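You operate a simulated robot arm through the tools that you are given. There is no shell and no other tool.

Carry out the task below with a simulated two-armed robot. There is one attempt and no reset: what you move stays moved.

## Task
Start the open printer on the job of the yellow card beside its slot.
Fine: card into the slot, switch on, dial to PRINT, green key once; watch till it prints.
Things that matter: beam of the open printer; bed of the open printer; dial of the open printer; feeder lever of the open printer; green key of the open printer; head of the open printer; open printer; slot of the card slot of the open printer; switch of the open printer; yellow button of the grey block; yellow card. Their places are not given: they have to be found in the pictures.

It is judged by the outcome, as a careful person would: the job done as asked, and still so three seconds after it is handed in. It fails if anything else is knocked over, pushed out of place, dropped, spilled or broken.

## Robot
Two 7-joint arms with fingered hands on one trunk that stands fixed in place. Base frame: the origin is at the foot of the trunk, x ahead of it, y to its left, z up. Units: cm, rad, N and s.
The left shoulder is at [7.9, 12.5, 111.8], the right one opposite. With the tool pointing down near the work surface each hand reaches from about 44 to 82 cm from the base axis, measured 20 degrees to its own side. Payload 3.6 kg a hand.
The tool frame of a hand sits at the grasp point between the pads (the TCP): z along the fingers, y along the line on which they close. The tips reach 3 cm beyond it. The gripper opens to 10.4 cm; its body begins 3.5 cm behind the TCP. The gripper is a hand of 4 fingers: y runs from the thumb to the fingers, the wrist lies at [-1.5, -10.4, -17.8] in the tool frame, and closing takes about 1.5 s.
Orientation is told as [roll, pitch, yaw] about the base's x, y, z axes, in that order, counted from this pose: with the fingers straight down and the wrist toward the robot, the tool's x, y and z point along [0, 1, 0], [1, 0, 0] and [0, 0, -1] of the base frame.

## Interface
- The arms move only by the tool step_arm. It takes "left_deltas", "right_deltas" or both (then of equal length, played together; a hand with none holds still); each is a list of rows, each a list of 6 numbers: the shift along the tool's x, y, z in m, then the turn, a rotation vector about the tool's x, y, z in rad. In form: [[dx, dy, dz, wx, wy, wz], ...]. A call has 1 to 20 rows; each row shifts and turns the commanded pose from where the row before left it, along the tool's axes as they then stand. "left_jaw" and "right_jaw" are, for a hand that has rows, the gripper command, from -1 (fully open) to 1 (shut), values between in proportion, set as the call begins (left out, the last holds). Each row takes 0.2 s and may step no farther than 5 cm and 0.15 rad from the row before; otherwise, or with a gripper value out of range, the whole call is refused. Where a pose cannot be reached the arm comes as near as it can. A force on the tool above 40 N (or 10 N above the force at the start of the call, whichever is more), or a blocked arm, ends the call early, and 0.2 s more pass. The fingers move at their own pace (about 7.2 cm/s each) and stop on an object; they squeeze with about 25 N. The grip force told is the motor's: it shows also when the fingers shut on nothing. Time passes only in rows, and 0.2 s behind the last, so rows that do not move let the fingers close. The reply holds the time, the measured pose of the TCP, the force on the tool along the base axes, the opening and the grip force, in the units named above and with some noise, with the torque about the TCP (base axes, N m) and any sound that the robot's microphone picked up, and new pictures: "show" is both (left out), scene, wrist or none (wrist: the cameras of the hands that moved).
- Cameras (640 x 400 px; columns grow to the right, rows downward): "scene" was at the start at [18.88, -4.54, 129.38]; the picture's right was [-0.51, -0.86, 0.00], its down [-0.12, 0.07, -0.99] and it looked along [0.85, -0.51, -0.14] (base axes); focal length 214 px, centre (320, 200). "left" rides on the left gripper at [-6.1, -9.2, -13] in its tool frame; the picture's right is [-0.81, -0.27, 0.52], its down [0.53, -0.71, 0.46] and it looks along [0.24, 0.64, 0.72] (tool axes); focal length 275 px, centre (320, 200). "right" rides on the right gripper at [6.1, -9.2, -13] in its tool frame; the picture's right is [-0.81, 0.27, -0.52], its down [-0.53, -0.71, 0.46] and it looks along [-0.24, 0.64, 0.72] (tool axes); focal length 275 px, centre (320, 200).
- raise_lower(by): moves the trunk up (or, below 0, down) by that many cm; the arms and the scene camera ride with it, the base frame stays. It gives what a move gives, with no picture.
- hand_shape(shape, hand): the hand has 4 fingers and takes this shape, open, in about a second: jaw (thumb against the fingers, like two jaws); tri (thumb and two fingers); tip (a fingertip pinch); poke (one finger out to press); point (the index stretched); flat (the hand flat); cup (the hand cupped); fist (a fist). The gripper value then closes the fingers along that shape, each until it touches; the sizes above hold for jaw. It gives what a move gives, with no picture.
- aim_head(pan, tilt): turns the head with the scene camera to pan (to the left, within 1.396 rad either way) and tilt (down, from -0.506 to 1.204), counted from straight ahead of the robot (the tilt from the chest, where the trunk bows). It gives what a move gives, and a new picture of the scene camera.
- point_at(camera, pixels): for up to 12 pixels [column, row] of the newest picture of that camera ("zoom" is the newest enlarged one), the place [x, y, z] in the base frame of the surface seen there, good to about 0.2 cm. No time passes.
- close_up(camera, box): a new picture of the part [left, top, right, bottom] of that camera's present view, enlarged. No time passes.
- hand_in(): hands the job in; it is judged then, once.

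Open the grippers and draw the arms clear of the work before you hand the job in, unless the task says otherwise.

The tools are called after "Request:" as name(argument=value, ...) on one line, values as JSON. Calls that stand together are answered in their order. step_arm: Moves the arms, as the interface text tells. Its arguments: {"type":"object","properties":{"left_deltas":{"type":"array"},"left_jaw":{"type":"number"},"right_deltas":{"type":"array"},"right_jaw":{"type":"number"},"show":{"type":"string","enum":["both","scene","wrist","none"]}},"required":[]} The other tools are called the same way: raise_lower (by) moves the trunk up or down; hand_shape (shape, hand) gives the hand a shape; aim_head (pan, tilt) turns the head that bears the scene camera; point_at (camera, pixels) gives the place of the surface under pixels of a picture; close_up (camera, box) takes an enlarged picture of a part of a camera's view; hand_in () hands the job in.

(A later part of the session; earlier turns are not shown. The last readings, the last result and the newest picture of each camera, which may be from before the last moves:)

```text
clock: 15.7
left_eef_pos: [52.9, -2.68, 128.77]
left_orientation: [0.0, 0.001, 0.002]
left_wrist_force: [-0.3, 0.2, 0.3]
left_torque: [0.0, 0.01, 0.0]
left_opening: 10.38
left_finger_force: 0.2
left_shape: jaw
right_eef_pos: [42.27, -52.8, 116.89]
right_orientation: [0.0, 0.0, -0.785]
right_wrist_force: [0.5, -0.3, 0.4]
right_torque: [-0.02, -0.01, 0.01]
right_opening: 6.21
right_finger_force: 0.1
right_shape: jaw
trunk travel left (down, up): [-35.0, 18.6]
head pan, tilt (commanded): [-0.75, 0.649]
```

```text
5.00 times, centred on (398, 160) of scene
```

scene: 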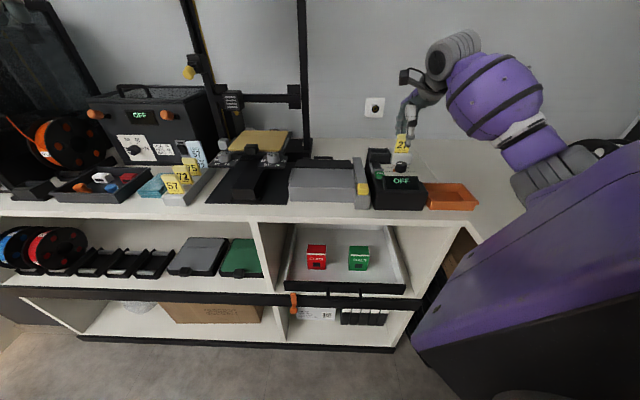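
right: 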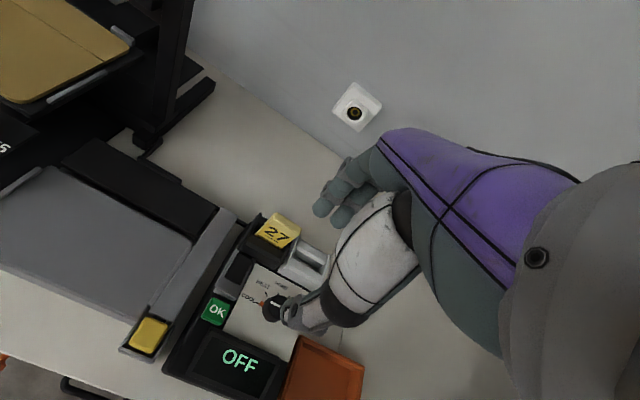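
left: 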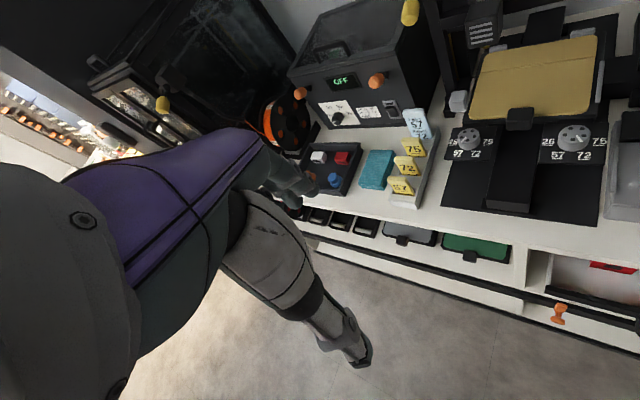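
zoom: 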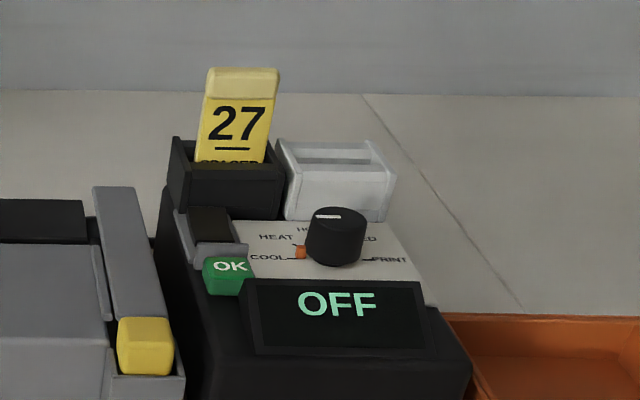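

The card stands in the slot. Now I study the rocker switch closely in both cameras.

Request:
close_up(camera="scene", box=[362, 152, 410, 182])

Request:
point_at(camera="zoom", pixels=[[150, 150], [180, 150], [170, 190], [190, 230], [180, 260], [200, 245], [230, 220], [120, 190], [160, 285], [220, 300], [200, 320], [240, 310]])

Request:
close_up(camera="right", box=[190, 235, 290, 330])

```text
13.33 times, centred on (386, 167) of scene
```

zoom: 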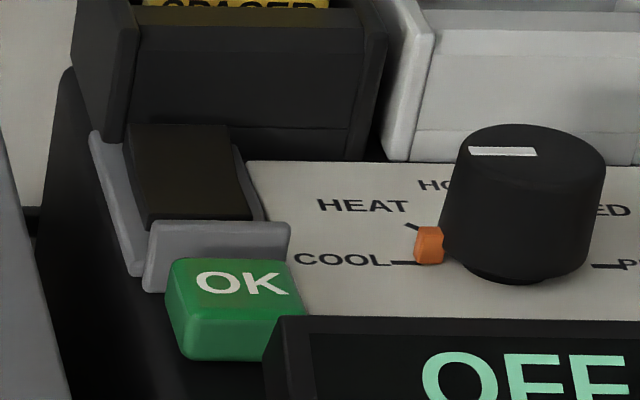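

```text
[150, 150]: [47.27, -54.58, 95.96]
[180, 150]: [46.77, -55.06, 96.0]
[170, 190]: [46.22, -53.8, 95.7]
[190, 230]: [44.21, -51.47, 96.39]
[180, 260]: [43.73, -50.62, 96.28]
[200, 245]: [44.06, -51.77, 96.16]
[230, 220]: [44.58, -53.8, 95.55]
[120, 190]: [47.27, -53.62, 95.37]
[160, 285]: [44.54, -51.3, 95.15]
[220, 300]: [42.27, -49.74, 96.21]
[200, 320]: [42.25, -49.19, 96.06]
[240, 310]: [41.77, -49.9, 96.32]
```

```text
4.21 times, centred on (240, 282) of right
```

zoom: 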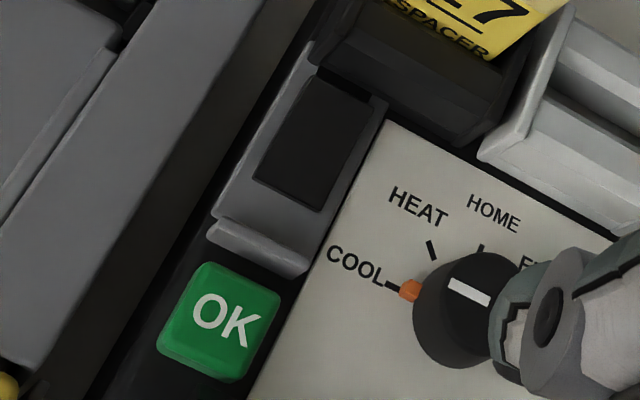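

The rocker is higher at its back end (z 96.0) than in front (z 95.6), so it is pressed at the front = off; I need to press the back half near (47.0,-55.0). I give the right hand the poke shape and look at where the fingertip is.

Request:
hand_shape(shape="poke", hand="right")

Request:
step_arm(right_deltas=[[0, 0, 0, 0, 0, 0]], show="both")

Request:
close_up(camera="right", box=[180, 120, 420, 350])

Request:
close_up(camera="scene", box=[340, 40, 480, 200])

```text
clock: 16.6
left_eef_pos: [53.01, -2.66, 128.74]
left_orientation: [0.0, -0.001, -0.001]
left_wrist_force: [-0.5, -0.9, 0.2]
left_torque: [0.04, -0.03, 0.01]
left_opening: 10.39
left_finger_force: 0.1
left_shape: jaw
right_eef_pos: [42.19, -52.8, 116.84]
right_orientation: [-0.001, 0.002, -0.785]
right_wrist_force: [0.1, 0.2, -1.3]
right_torque: [-0.02, 0.0, 0.01]
right_opening: 0.0
right_finger_force: 0.1
right_shape: poke
trunk travel left (down, up): [-35.0, 18.6]
head pan, tilt (commanded): [-0.75, 0.649]
```

```text
clock: 17.0
left_eef_pos: [52.87, -2.79, 128.9]
left_orientation: [0.0, -0.001, 0.001]
left_wrist_force: [-0.2, -0.2, 0.5]
left_torque: [0.02, 0.0, 0.03]
left_opening: 10.35
left_finger_force: 0.0
left_shape: jaw
right_eef_pos: [42.3, -52.87, 116.98]
right_orientation: [-0.001, 0.001, -0.785]
right_wrist_force: [0.2, -0.1, 0.1]
right_torque: [0.03, 0.01, 0.0]
right_opening: 0.0
right_finger_force: 0.0
right_shape: poke
trunk travel left (down, up): [-35.0, 18.6]
head pan, tilt (commanded): [-0.75, 0.649]
```

scene: 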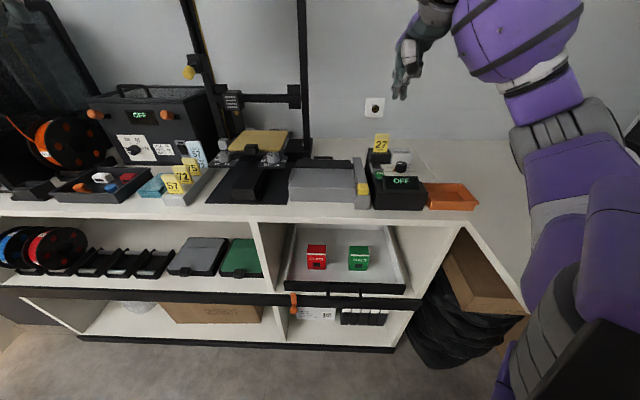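
right: 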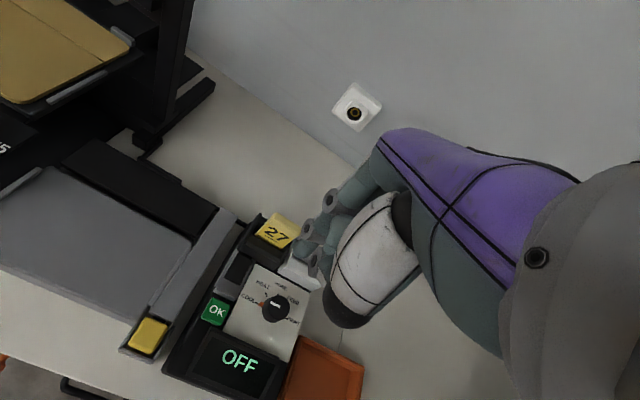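

```text
1.74 times, centred on (300, 235) of right
```

zoom: 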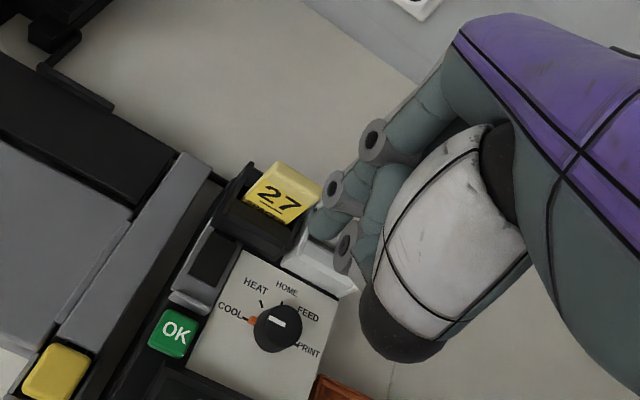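

```text
2.50 times, centred on (410, 120) of scene
```

zoom: 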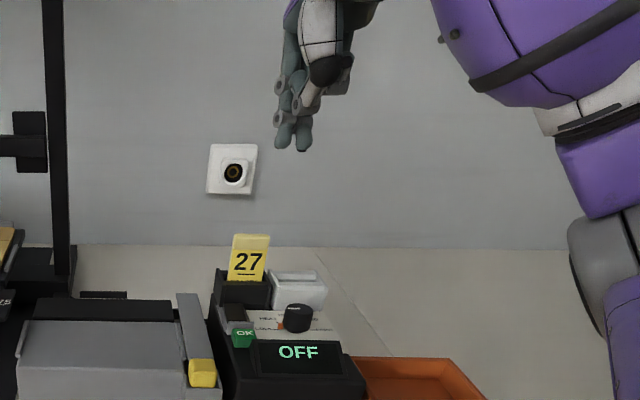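

The poke shape shows extended fingertip(s) near zoom (285,140) and (303,145). I measure them.

Request:
close_up(camera="scene", box=[380, 40, 444, 110])

Request:
point_at(camera="zoom", pixels=[[160, 330], [190, 325], [215, 325], [240, 325], [180, 280], [210, 220], [235, 290], [300, 150], [150, 250], [240, 355]])

```text
5.71 times, centred on (412, 75) of scene
```

zoom: 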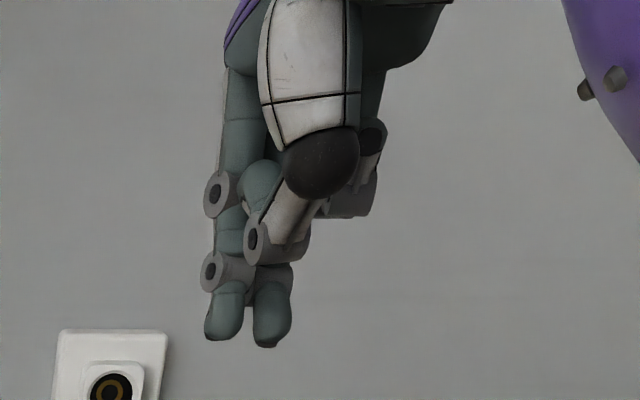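

```text
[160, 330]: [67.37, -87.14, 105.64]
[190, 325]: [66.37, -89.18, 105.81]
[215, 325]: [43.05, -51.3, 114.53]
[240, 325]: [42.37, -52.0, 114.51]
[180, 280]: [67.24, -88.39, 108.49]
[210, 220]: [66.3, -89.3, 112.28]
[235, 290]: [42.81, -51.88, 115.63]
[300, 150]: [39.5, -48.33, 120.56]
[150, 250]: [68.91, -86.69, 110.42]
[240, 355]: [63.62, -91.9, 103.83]
```

Two tips are visible; I measure the right one (270,320) also and their lowest points.

Request:
point_at(camera="zoom", pixels=[[270, 320], [268, 340], [280, 300], [225, 335], [222, 310], [232, 230], [262, 185], [350, 205], [285, 225], [370, 150]])

Request:
close_up(camera="right", box=[270, 170, 390, 300])

Request:
point_at(camera="zoom", pixels=[[180, 230], [250, 140], [210, 260], [190, 210], [160, 190], [250, 290], [270, 300], [300, 330], [320, 220], [340, 60]])

```text
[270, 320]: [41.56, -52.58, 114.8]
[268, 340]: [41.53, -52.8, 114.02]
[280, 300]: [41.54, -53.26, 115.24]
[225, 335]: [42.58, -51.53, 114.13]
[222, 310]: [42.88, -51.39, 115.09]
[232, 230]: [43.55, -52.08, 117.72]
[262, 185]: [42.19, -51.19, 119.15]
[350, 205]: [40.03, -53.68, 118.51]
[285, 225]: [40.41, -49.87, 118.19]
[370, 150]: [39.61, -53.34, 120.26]
```

```text
3.08 times, centred on (330, 235) of right
```

zoom: 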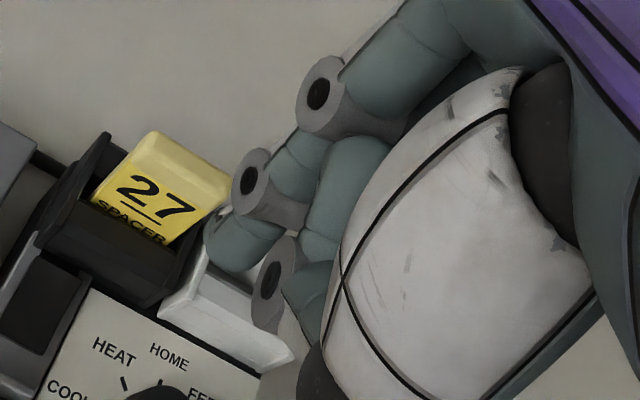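

```text
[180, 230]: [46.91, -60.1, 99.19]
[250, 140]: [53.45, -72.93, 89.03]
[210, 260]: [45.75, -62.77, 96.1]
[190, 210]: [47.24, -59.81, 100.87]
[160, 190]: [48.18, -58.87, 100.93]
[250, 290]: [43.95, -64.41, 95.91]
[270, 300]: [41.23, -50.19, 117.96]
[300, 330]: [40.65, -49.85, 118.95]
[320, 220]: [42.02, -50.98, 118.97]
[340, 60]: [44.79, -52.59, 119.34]
```

Two tips side by side are out in "poke" (u≈6.1 and 7.9). I try the "point" shape to see if it gives a single slender finger.

Request:
hand_shape(shape="point", hand="right")

Request:
close_up(camera="scene", box=[380, 40, 444, 110])

Request:
close_up(camera="right", box=[200, 150, 400, 340])

```text
clock: 17.9
left_eef_pos: [52.98, -2.69, 128.9]
left_orientation: [0.001, 0.0, 0.0]
left_wrist_force: [-0.7, 0.6, 0.3]
left_torque: [-0.01, 0.0, -0.03]
left_opening: 10.36
left_finger_force: 0.0
left_shape: jaw
right_eef_pos: [42.22, -52.71, 116.95]
right_orientation: [0.0, 0.0, -0.785]
right_wrist_force: [-0.5, -0.3, -0.2]
right_torque: [-0.02, -0.03, -0.02]
right_opening: 0.0
right_finger_force: 0.0
right_shape: point
trunk travel left (down, up): [-35.0, 18.6]
head pan, tilt (commanded): [-0.75, 0.649]
```

```text
5.71 times, centred on (412, 75) of scene
```

zoom: 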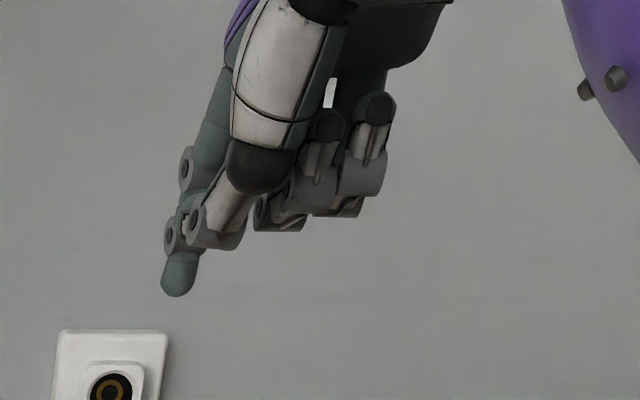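

```text
2.11 times, centred on (300, 245) of right
```

zoom: 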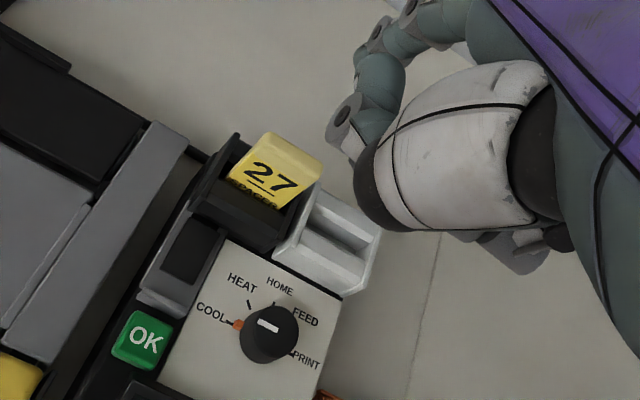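

"Point" gives one free index finger with its tip at zoom (178,290). I measure the tip relative to the TCP.

Request:
close_up(camera="scene", box=[380, 60, 428, 100])

Request:
point_at(camera="zoom", pixels=[[105, 270], [110, 240], [90, 265], [125, 265], [108, 290], [110, 205], [190, 195], [280, 170], [360, 130], [200, 170], [330, 165], [130, 150]])

```text
10.00 times, centred on (404, 80) of scene
```

zoom: 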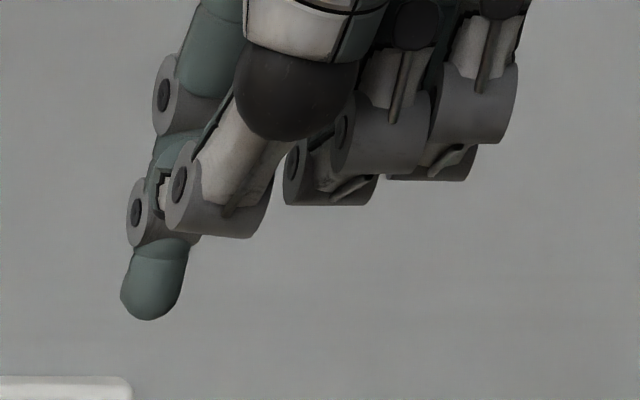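

```text
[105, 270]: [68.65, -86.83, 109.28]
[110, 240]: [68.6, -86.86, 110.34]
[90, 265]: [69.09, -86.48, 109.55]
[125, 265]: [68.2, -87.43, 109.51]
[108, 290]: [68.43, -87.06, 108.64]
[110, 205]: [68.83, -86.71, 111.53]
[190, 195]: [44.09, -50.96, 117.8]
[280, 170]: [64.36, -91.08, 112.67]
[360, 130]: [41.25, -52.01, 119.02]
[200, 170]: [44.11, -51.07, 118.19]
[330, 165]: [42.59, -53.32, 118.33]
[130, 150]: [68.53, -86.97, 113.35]
```

The tip is at about (148,300) in this picture; I measure it there.

Request:
point_at(camera="zoom", pixels=[[148, 300], [148, 315], [155, 270], [130, 295], [175, 290], [160, 255], [230, 220], [320, 180], [350, 190], [420, 170], [440, 120]])

```text
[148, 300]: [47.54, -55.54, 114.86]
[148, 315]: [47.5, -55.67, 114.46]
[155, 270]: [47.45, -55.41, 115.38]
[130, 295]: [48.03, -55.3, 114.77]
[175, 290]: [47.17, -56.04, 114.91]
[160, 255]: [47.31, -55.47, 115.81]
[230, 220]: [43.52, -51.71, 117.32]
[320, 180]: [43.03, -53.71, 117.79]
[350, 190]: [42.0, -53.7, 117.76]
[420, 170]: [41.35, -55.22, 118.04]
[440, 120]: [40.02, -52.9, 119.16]
```

The index tip is at u≈5.7, v≈73.5, z≈114.4, i.e. 1.7 cm left, 6.2 cm ahead and 2.6 cm below the TCP. Now I map the rocker's outline precisely.

Request:
close_up(camera="right", box=[200, 230, 280, 280])

Request:
close_up(camera="scene", box=[362, 152, 410, 182])

Request:
point_at(camera="zoom", pixels=[[140, 132], [220, 132], [180, 132], [150, 205], [240, 205], [195, 205], [190, 170], [145, 170], [230, 170], [190, 190], [110, 180], [250, 190]])

```text
8.00 times, centred on (240, 255) of right
```

zoom: 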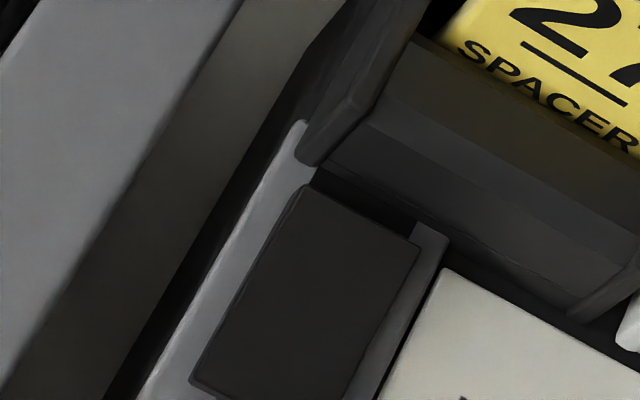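

```text
13.33 times, centred on (386, 167) of scene
```

zoom: 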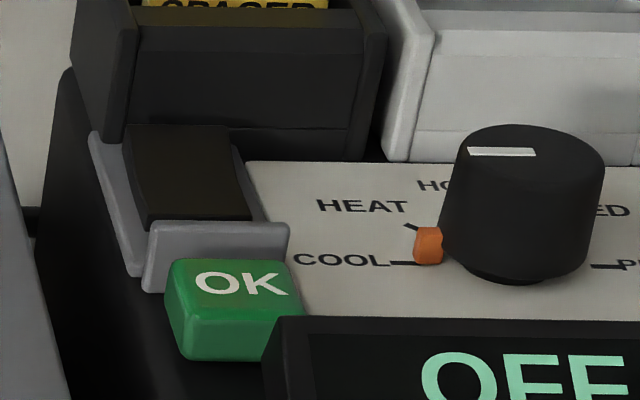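

```text
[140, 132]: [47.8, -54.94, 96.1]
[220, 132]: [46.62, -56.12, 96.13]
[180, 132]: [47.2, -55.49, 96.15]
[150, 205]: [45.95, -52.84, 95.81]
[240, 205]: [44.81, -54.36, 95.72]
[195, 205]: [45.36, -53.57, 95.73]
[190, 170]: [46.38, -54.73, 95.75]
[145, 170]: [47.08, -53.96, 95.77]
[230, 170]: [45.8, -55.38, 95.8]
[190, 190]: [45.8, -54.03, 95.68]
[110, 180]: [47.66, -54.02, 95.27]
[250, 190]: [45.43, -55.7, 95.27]
```

Rocker: u 5.0–6.75, its raised back half v 71.3–72.9, z up to 96.2. I tilt the hand 0.26 rad about tool x, so the index points more straight down with more clearance below the thumb, then lower it 8 cm and measure again.

Request:
step_arm(right_deltas=[[0, 0, 0, 0.13, 0, 0], [0, 0, 0, 0.13, 0, 0], [-0.0005, 0.0051, 0.0193, 0, 0, 0], [-0.0005, 0.0051, 0.0193, 0, 0, 0], [-0.0005, 0.0051, 0.0193, 0, 0, 0], [-0.0005, 0.0051, 0.0193, 0, 0, 0], [0, 0, 0, 0, 0, 0]], show="both")

Request:
close_up(camera="scene", box=[340, 80, 436, 200])

```text
clock: 19.5
left_eef_pos: [52.87, -2.83, 128.78]
left_orientation: [0.001, -0.001, 0.0]
left_wrist_force: [0.5, 0.4, 0.0]
left_torque: [0.01, 0.0, -0.04]
left_opening: 10.37
left_finger_force: 0.1
left_shape: jaw
right_eef_pos: [41.83, -52.88, 109.04]
right_orientation: [0.001, 0.261, -0.786]
right_wrist_force: [0.0, -0.2, 0.8]
right_torque: [0.0, 0.03, -0.01]
right_opening: 0.0
right_finger_force: 0.0
right_shape: point
trunk travel left (down, up): [-35.0, 18.6]
head pan, tilt (commanded): [-0.75, 0.649]
```

scene: 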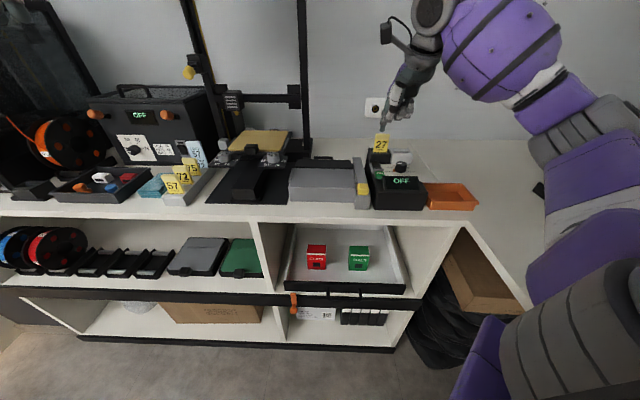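
right: 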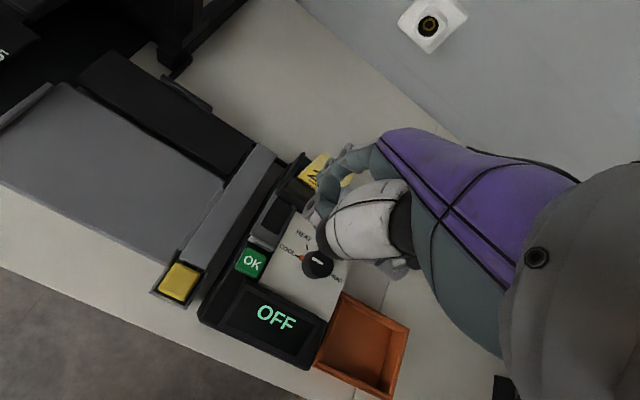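

```text
3.33 times, centred on (388, 140) of scene
```

zoom: 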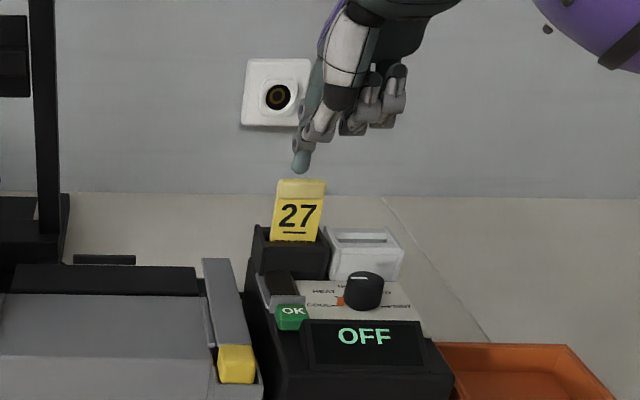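

The index now hangs more vertically at zoom (300,163). I measure the tip.

Request:
close_up(camera="scene", box=[360, 100, 408, 140])

Request:
point_at(camera="zoom", pixels=[[220, 290], [220, 310], [200, 290], [240, 290], [225, 270], [220, 320], [240, 230], [260, 160], [290, 190], [360, 170], [420, 150]])

```text
10.00 times, centred on (384, 120) of scene
```

zoom: 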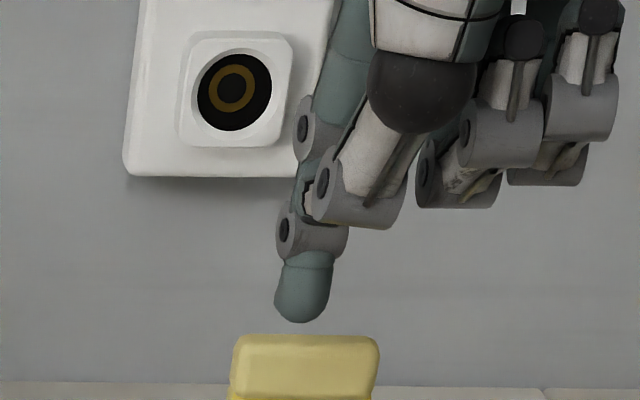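

```text
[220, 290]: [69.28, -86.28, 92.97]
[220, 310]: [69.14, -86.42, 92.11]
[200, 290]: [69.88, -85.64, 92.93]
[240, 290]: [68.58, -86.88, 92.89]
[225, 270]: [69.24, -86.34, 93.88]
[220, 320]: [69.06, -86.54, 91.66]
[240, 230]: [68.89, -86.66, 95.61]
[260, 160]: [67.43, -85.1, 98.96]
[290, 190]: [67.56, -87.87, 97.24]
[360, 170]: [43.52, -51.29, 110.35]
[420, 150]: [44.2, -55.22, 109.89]
```

Request:
point_at(camera="zoom", pixels=[[300, 300], [300, 317], [280, 295], [325, 290], [305, 270], [315, 235], [300, 130], [340, 60], [370, 215], [460, 195], [545, 180], [450, 170]])

```text
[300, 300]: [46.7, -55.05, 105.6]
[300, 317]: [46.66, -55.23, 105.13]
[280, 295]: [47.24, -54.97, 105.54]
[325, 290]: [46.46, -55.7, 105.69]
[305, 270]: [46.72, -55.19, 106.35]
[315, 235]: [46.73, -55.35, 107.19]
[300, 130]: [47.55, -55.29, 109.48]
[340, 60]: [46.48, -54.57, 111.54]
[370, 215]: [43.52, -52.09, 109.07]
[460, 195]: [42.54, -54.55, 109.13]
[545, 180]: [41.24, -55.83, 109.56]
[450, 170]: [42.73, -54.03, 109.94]
```

Tip centre is at u≈6.0, v≈72.5, bottom z≈104.9; the thumb is 4 cm above it. I lower 7.5 cm toward the rocker's back half with a slight forward correction.

Request:
step_arm(right_deltas=[[0.001, 0.005, 0.0246, 0, 0, 0], [0, 0.0064, 0.0242, 0, 0, 0], [0, 0.0064, 0.0242, 0, 0, 0], [0, 0, 0, 0, 0, 0]], show="wrist")

Request:
close_up(camera="scene", box=[350, 120, 430, 190])

Request:
close_up(camera="right", box=[220, 130, 400, 290])

```text
clock: 20.5
left_eef_pos: [52.92, -2.72, 128.7]
left_orientation: [-0.001, 0.0, -0.001]
left_wrist_force: [0.4, -0.4, -0.6]
left_torque: [-0.01, 0.0, 0.0]
left_opening: 10.37
left_finger_force: 0.1
left_shape: jaw
right_eef_pos: [42.19, -53.06, 101.62]
right_orientation: [0.0, 0.259, -0.785]
right_wrist_force: [1.2, 0.5, -0.5]
right_torque: [-0.01, 0.02, 0.0]
right_opening: 0.0
right_finger_force: 0.0
right_shape: point
trunk travel left (down, up): [-35.0, 18.6]
head pan, tilt (commanded): [-0.75, 0.649]
```

right: 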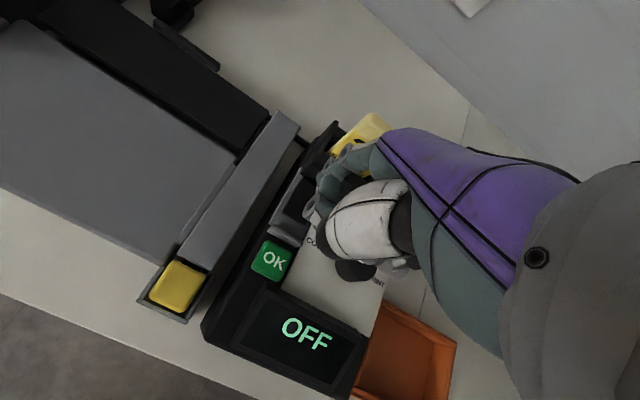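

```text
5.71 times, centred on (390, 155) of scene
```

zoom: 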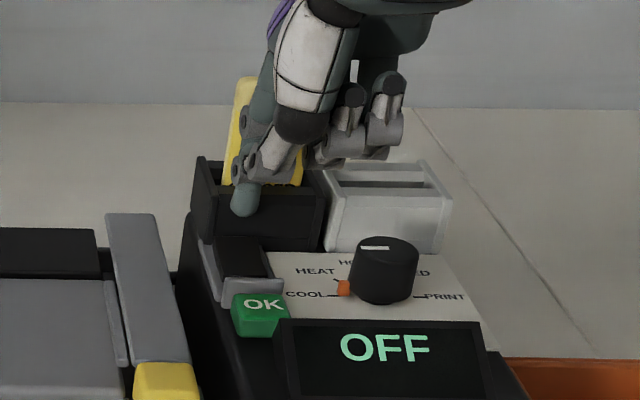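

```text
2.50 times, centred on (310, 210) of right
```

zoom: 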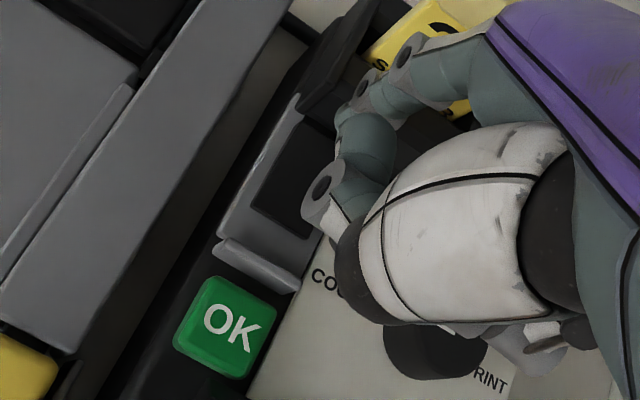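

The tip is at zoom (243,205) just above the rocker. I measure it before pressing.

Request:
close_up(camera="scene", box=[362, 140, 410, 180])

Request:
point_at(camera="zoom", pixels=[[192, 190], [192, 210], [170, 190], [210, 190], [195, 170], [192, 222], [170, 260], [200, 260], [150, 250]])

```text
10.00 times, centred on (386, 160) of scene
```

zoom: 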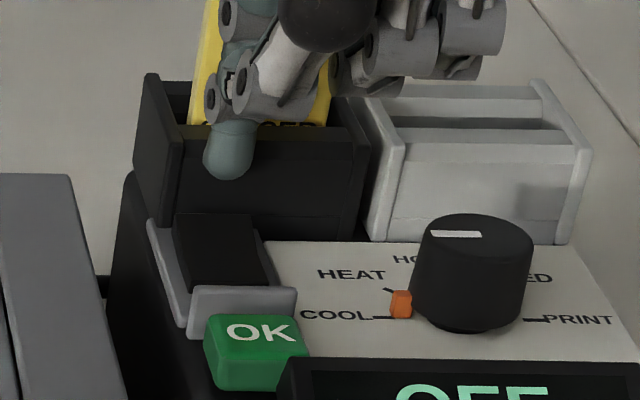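

```text
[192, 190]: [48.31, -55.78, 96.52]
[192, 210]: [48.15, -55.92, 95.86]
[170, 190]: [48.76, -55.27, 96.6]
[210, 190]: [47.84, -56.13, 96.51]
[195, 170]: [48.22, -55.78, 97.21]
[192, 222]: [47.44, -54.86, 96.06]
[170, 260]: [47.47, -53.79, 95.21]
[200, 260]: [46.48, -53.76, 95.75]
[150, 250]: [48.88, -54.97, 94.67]
```

I query the tip itself at (230,160).

Request:
point_at(camera="zoom", pixels=[[230, 160], [228, 175], [208, 155], [250, 155], [232, 135], [260, 110], [370, 90], [450, 75]])

```text
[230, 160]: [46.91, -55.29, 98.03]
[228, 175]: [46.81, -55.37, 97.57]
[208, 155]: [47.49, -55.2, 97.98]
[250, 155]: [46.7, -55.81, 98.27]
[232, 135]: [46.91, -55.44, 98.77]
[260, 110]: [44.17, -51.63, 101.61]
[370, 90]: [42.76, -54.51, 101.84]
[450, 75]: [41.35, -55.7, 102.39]
```

Tip centre v≈72.7 is a bit close to the slot wall (73.6); I shift it 0.35 cm forward and lower 1.2 cm to reach the rocker.

Request:
step_arm(right_deltas=[[0, -0.0034, 0.0009, 0, 0, 0], [0, 0.001, 0.0039, 0, 0, 0], [0, 0.001, 0.0039, 0, 0, 0], [0, 0.001, 0.0039, 0, 0, 0], [0, 0, 0, 0, 0, 0]], show="none")

Request:
close_up(camera="scene", box=[362, 145, 410, 185])

```text
clock: 21.7
left_eef_pos: [52.83, -2.72, 128.7]
left_orientation: [0.0, 0.0, -0.001]
left_wrist_force: [0.6, -0.6, -0.6]
left_torque: [0.01, 0.03, 0.0]
left_opening: 10.38
left_finger_force: 0.1
left_shape: jaw
right_eef_pos: [41.81, -52.63, 100.28]
right_orientation: [-0.002, 0.26, -0.785]
right_wrist_force: [0.0, -0.8, 1.6]
right_torque: [-0.04, -0.05, -0.03]
right_opening: 0.0
right_finger_force: 0.1
right_shape: point
trunk travel left (down, up): [-35.0, 18.6]
head pan, tilt (commanded): [-0.75, 0.649]
```

```text
10.00 times, centred on (386, 165) of scene
```

zoom: 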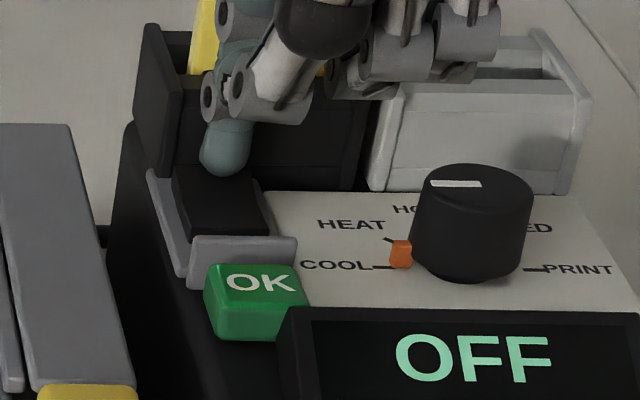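

The tip touches the rocker's back half (1.6 N). I press down another 0.5 cm.

Request:
step_arm(right_deltas=[[0, 0.0006, 0.0024, 0, 0, 0], [0, 0.0006, 0.0024, 0, 0, 0], [0, 0, 0, 0, 0, 0]], show="none")

Request:
close_up(camera="scene", box=[362, 145, 410, 185])

```text
clock: 22.5
left_eef_pos: [52.85, -2.69, 128.93]
left_orientation: [-0.001, 0.001, 0.0]
left_wrist_force: [-0.3, -1.1, 0.4]
left_torque: [-0.01, -0.01, -0.02]
left_opening: 10.36
left_finger_force: 0.1
left_shape: jaw
right_eef_pos: [41.85, -52.64, 99.98]
right_orientation: [0.001, 0.258, -0.787]
right_wrist_force: [0.1, 0.2, 8.6]
right_torque: [-0.29, -0.41, -0.02]
right_opening: 0.0
right_finger_force: 0.0
right_shape: point
trunk travel left (down, up): [-35.0, 18.6]
head pan, tilt (commanded): [-0.75, 0.649]
heard: click
```

```text
10.00 times, centred on (386, 165) of scene
```

zoom: 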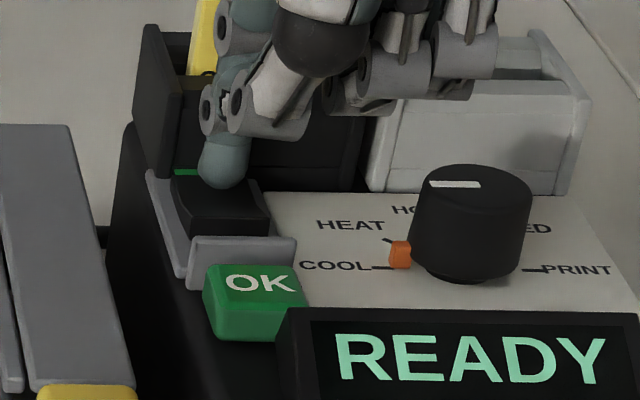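

A click was heard and the display now reads READY: the switch is on. I raise the finger straight up off the rocker and tilt the hand back.

Request:
step_arm(right_deltas=[[0, -0.0103, -0.0386, 0, 0, 0], [0, -0.0103, -0.0386, 0, 0, 0], [0, -0.0103, -0.0386, 0, 0, 0], [-0.02, -0.0051, -0.0193, 0, 0, 0], [-0.025, 0, 0, -0.13, 0, 0], [0, 0, 0, -0.13, 0, 0], [0, 0, 0, 0, 0, 0]], show="both")

Request:
hand_shape(shape="tri", hand="right")

Request:
close_up(camera="scene", box=[350, 30, 480, 200])

Request:
close_up(camera="right", box=[150, 150, 420, 350])

```text
clock: 24.1
left_eef_pos: [52.75, -2.72, 128.85]
left_orientation: [0.0, 0.001, 0.002]
left_wrist_force: [-0.2, 0.0, 0.2]
left_torque: [0.03, -0.02, 0.0]
left_opening: 10.4
left_finger_force: 0.0
left_shape: jaw
right_eef_pos: [38.52, -55.75, 113.96]
right_orientation: [0.0, -0.001, -0.786]
right_wrist_force: [0.1, -0.3, 0.0]
right_torque: [0.02, -0.01, -0.02]
right_opening: 0.01
right_finger_force: 0.2
right_shape: point
trunk travel left (down, up): [-35.0, 18.6]
head pan, tilt (commanded): [-0.75, 0.649]
```

scene: 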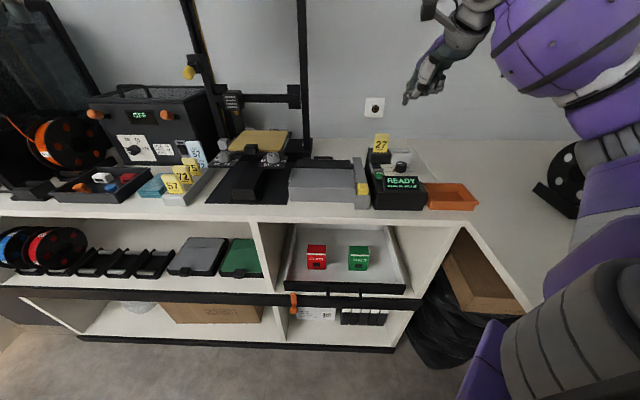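
right: 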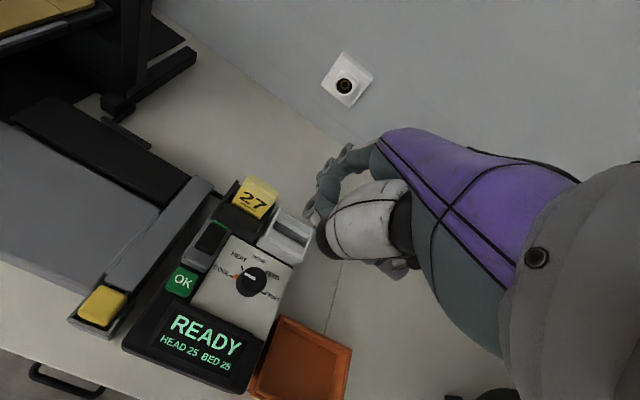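

```text
clock: 25.0
left_eef_pos: [52.85, -2.61, 128.82]
left_orientation: [0.001, 0.0, 0.0]
left_wrist_force: [-0.2, -0.6, -0.4]
left_torque: [-0.01, 0.01, 0.01]
left_opening: 10.36
left_finger_force: 0.1
left_shape: jaw
right_eef_pos: [38.58, -55.9, 113.93]
right_orientation: [0.001, 0.0, -0.785]
right_wrist_force: [-0.1, 0.7, 0.4]
right_torque: [-0.02, -0.02, -0.02]
right_opening: 10.4
right_finger_force: 0.1
right_shape: tri
trunk travel left (down, up): [-35.0, 18.6]
head pan, tilt (commanded): [-0.75, 0.649]
```

```text
2.35 times, centred on (415, 115) of scene
```

zoom: 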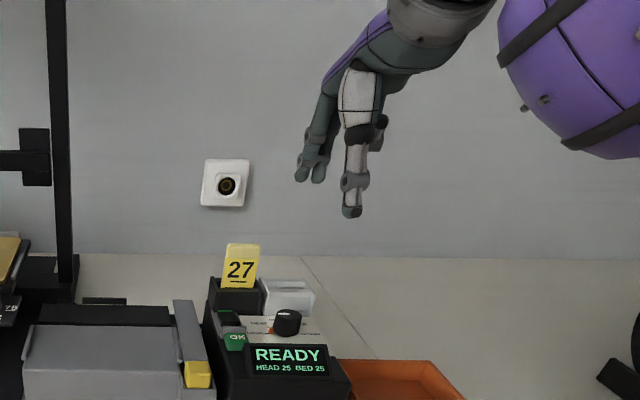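

```text
2.00 times, centred on (285, 250) of right
```

zoom: 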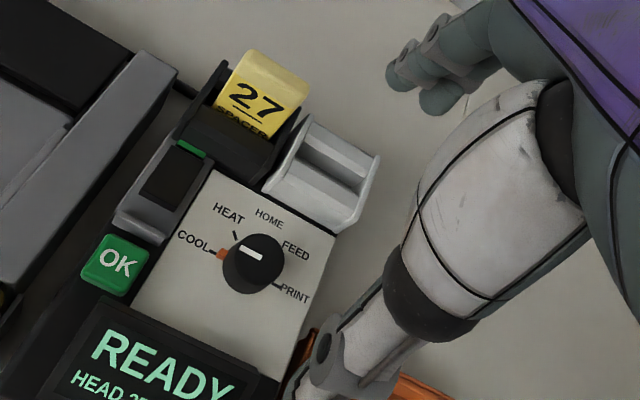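

The display reads READY, HEAD 25, BED 25, and the switch shows its green mark. In the tri shape the thumb opposes two fingers; I measure their tips and the dial knob accurately.

Request:
close_up(camera="scene", box=[396, 60, 436, 130])

Request:
point_at(camera="zoom", pixels=[[345, 330], [345, 350], [220, 260], [255, 265], [260, 240], [340, 300]])

Request:
close_up(camera="right", box=[200, 225, 320, 310])

Request:
point_at(camera="zoom", pixels=[[225, 215], [275, 200], [300, 230], [320, 270], [285, 320], [240, 300], [220, 260], [270, 260], [230, 340], [180, 240], [350, 240], [200, 235]])

```text
5.71 times, centred on (416, 95) of scene
```

zoom: 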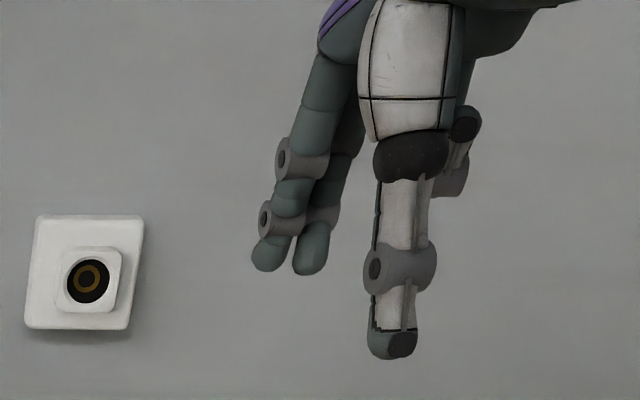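

```text
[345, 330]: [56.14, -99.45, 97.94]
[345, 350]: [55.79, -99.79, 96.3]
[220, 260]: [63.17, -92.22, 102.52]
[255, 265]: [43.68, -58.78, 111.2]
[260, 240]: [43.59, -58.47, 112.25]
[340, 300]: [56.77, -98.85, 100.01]
```

```text
4.71 times, centred on (260, 268) of right
```

zoom: 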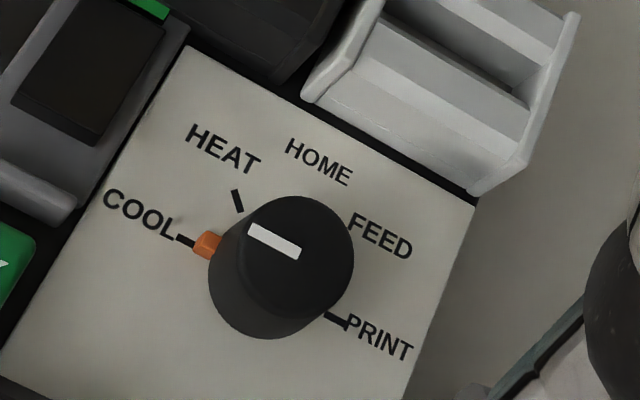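

```text
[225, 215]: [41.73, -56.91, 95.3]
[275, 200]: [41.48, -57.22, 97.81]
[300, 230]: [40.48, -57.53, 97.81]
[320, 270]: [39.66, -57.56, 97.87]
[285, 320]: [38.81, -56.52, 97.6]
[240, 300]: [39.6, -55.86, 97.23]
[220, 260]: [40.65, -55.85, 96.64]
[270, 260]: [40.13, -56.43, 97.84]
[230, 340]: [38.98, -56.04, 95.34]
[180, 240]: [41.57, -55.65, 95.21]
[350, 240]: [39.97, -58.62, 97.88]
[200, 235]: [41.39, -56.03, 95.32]
```

Knob centre comes out at about (40.06,-57.16), top z 97.9. I check the orange pointer's height and the tri-shape tips.

Request:
point_at(camera="zoom", pixels=[[205, 243], [212, 236], [200, 248], [210, 252], [217, 245]])

Request:
close_up(camera="scene", box=[396, 60, 436, 130])

Request:
point_at(camera="zoom", pixels=[[268, 255], [312, 260], [268, 268], [312, 272], [390, 345], [400, 355], [380, 340], [410, 330], [400, 270], [450, 180], [460, 130]])

```text
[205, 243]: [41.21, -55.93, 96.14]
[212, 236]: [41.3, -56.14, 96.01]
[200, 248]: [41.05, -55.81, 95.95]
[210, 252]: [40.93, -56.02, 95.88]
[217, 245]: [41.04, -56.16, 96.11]
```

```text
5.71 times, centred on (416, 95) of scene
```

zoom: 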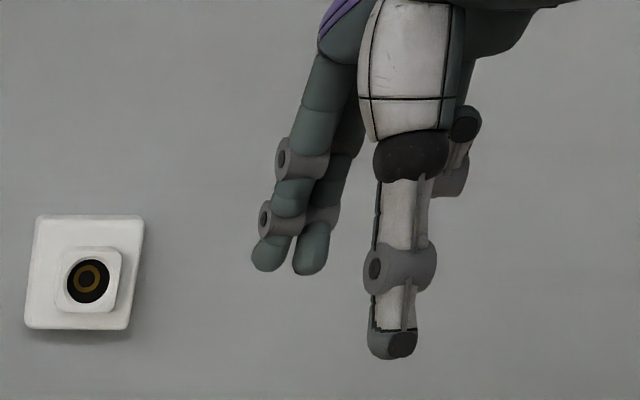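

```text
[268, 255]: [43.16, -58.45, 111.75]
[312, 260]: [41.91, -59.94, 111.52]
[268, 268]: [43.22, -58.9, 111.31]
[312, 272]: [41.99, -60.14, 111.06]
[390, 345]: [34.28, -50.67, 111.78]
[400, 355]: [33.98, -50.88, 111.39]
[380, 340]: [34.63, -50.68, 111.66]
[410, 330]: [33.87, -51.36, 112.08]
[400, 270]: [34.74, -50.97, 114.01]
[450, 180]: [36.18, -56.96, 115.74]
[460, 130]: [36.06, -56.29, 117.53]
```

The pointer's top is z≈96.1, so I'll grip the knob with tips above that (TCP about z 99.7). The finger group is centred about 0.5 cm to tool +x of the TCP. I turn the hand back to yaw 0 above the knob, part-closed, to use a 90° stroke down to yaw -90°.

Request:
step_arm(right_deltas=[[0, 0, 0, 0, 0, -0.131], [0, 0, 0, 0, 0, -0.131], [0, 0, 0, 0, 0, -0.131], [0, 0, 0, 0, 0, -0.131], [0, 0, 0, 0, 0, -0.131], [0, 0, 0, 0, 0, -0.13], [-0.018, 0.015, 0.02, 0, 0, 0], [0, 0, 0.03, 0, 0, 0], [0, 0, 0, 0, 0, 0]], right_jaw=0.08, show="both")

Request:
close_up(camera="scene", box=[350, 70, 450, 200])

```text
clock: 27.0
left_eef_pos: [52.89, -2.61, 128.84]
left_orientation: [0.0, -0.001, -0.001]
left_wrist_force: [-0.3, -1.0, 0.5]
left_torque: [-0.03, 0.03, -0.03]
left_opening: 10.36
left_finger_force: 0.0
left_shape: jaw
right_eef_pos: [40.1, -57.63, 108.83]
right_orientation: [0.0, -0.001, 0.001]
right_wrist_force: [0.8, 0.7, -0.1]
right_torque: [0.0, -0.01, 0.05]
right_opening: 4.83
right_finger_force: 0.1
right_shape: tri
trunk travel left (down, up): [-35.0, 18.6]
head pan, tilt (commanded): [-0.75, 0.649]
```

scene: 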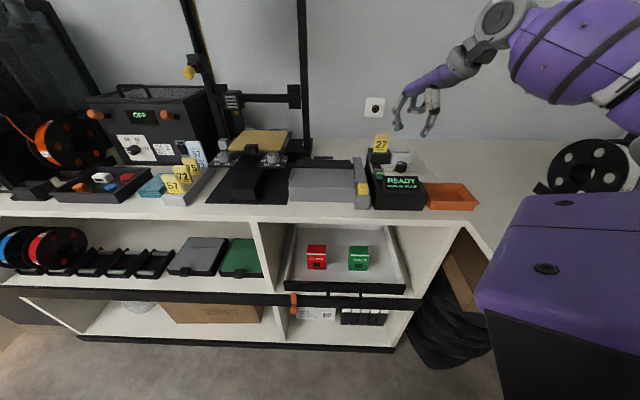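
right: 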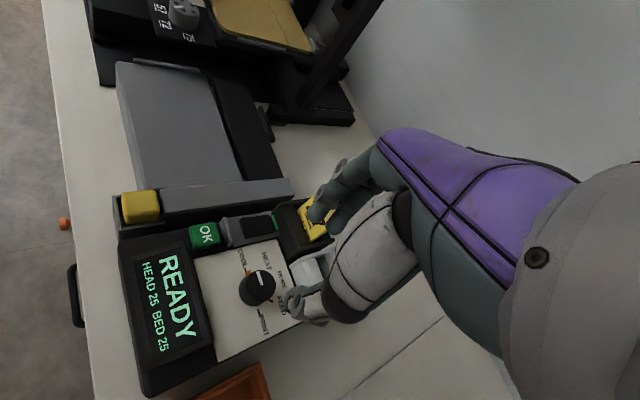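

```text
3.08 times, centred on (400, 135) of scene
```

zoom: 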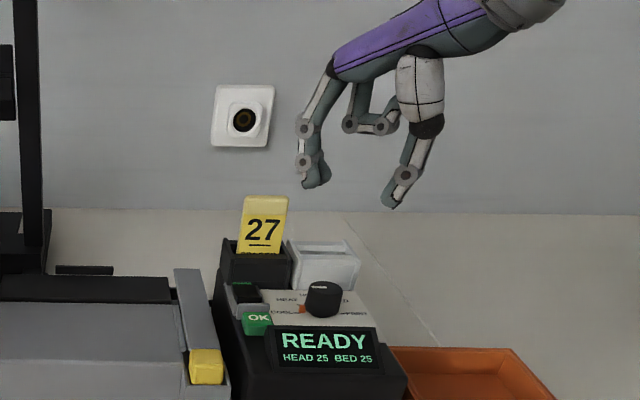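

The hand reached yaw 0. I measure the thumb, finger and joint places relative to the card and knob before descending.

Request:
close_up(camera="scene", box=[385, 80, 449, 140])

Request:
point_at(camera="zoom", pixels=[[165, 270], [130, 220], [145, 245], [130, 145], [325, 335], [315, 355], [370, 260], [180, 235], [115, 250], [150, 270], [230, 150], [320, 320]])

```text
6.67 times, centred on (417, 110) of scene
```

zoom: 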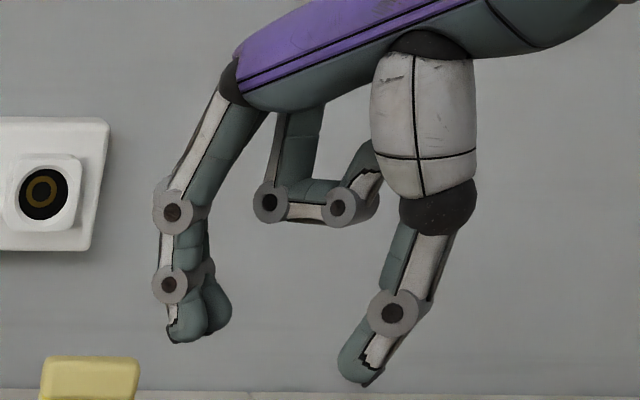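

```text
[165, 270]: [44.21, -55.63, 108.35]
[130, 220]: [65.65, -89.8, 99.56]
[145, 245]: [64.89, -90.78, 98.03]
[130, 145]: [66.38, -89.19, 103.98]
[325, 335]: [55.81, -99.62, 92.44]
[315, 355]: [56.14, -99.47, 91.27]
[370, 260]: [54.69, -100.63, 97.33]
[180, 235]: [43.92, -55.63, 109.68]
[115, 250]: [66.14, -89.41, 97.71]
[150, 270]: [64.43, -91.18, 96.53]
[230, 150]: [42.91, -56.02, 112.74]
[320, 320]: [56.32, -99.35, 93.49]
```

Request:
point_at(camera="zoom", pixels=[[190, 320], [180, 340], [215, 310], [225, 325], [168, 285], [172, 212], [365, 360], [350, 370], [395, 312], [340, 208], [270, 202], [345, 345]])

```text
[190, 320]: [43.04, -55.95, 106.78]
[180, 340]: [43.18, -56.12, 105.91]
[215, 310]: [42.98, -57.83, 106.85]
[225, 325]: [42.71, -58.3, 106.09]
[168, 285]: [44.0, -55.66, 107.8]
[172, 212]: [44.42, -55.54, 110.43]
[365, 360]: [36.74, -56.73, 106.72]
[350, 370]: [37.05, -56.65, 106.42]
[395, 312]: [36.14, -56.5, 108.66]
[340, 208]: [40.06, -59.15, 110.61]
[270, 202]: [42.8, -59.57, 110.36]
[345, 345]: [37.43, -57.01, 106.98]
```

Index/middle (x≈42.4–43.6) and thumb (x≈37.6) straddle the knob centre (40.06,-57.16) well. I descend 9 cm, with a 0.1 cm shift toward +y.

Request:
step_arm(right_deltas=[[0.0012, 0, 0.03, 0, 0, 0], [0, 0, 0.03, 0, 0, 0], [0, 0, 0.02, 0, 0, 0], [0, 0, 0.009, 0, 0, 0], [0, 0, 0, 0, 0, 0]], show="both")

Request:
close_up(camera="scene", box=[362, 130, 434, 190])

Request:
close_up(camera="right", box=[200, 150, 400, 350])

```text
clock: 28.2
left_eef_pos: [53.01, -2.6, 128.77]
left_orientation: [0.0, 0.0, -0.001]
left_wrist_force: [-0.5, 0.4, -0.3]
left_torque: [-0.02, -0.03, 0.01]
left_opening: 10.4
left_finger_force: 0.0
left_shape: jaw
right_eef_pos: [40.01, -57.38, 99.63]
right_orientation: [0.001, -0.001, 0.002]
right_wrist_force: [-0.8, 0.3, 0.4]
right_torque: [-0.01, 0.04, 0.0]
right_opening: 4.84
right_finger_force: 0.1
right_shape: tri
trunk travel left (down, up): [-35.0, 18.6]
head pan, tilt (commanded): [-0.75, 0.649]
```

scene: 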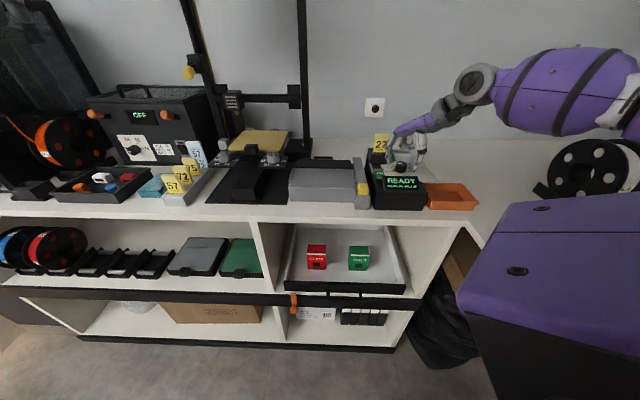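
right: 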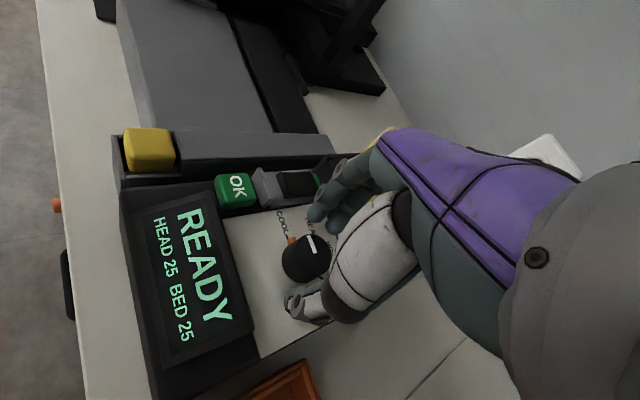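

```text
6.67 times, centred on (398, 160) of scene
```

zoom: 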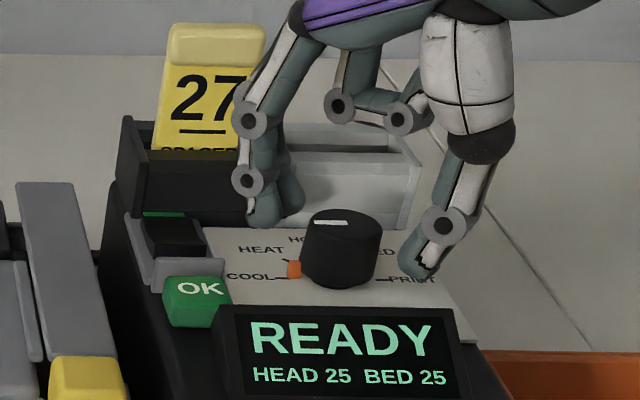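

```text
2.00 times, centred on (300, 250) of right
```

zoom: 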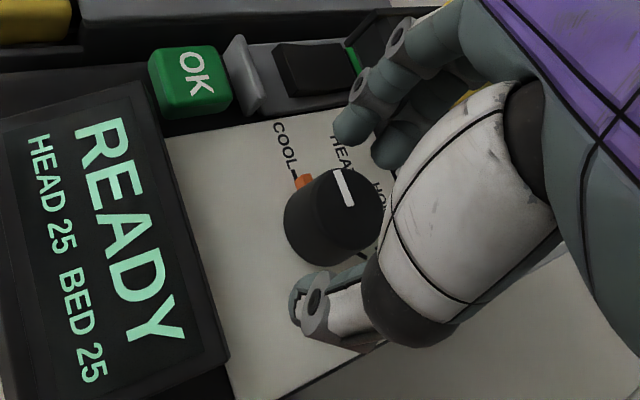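

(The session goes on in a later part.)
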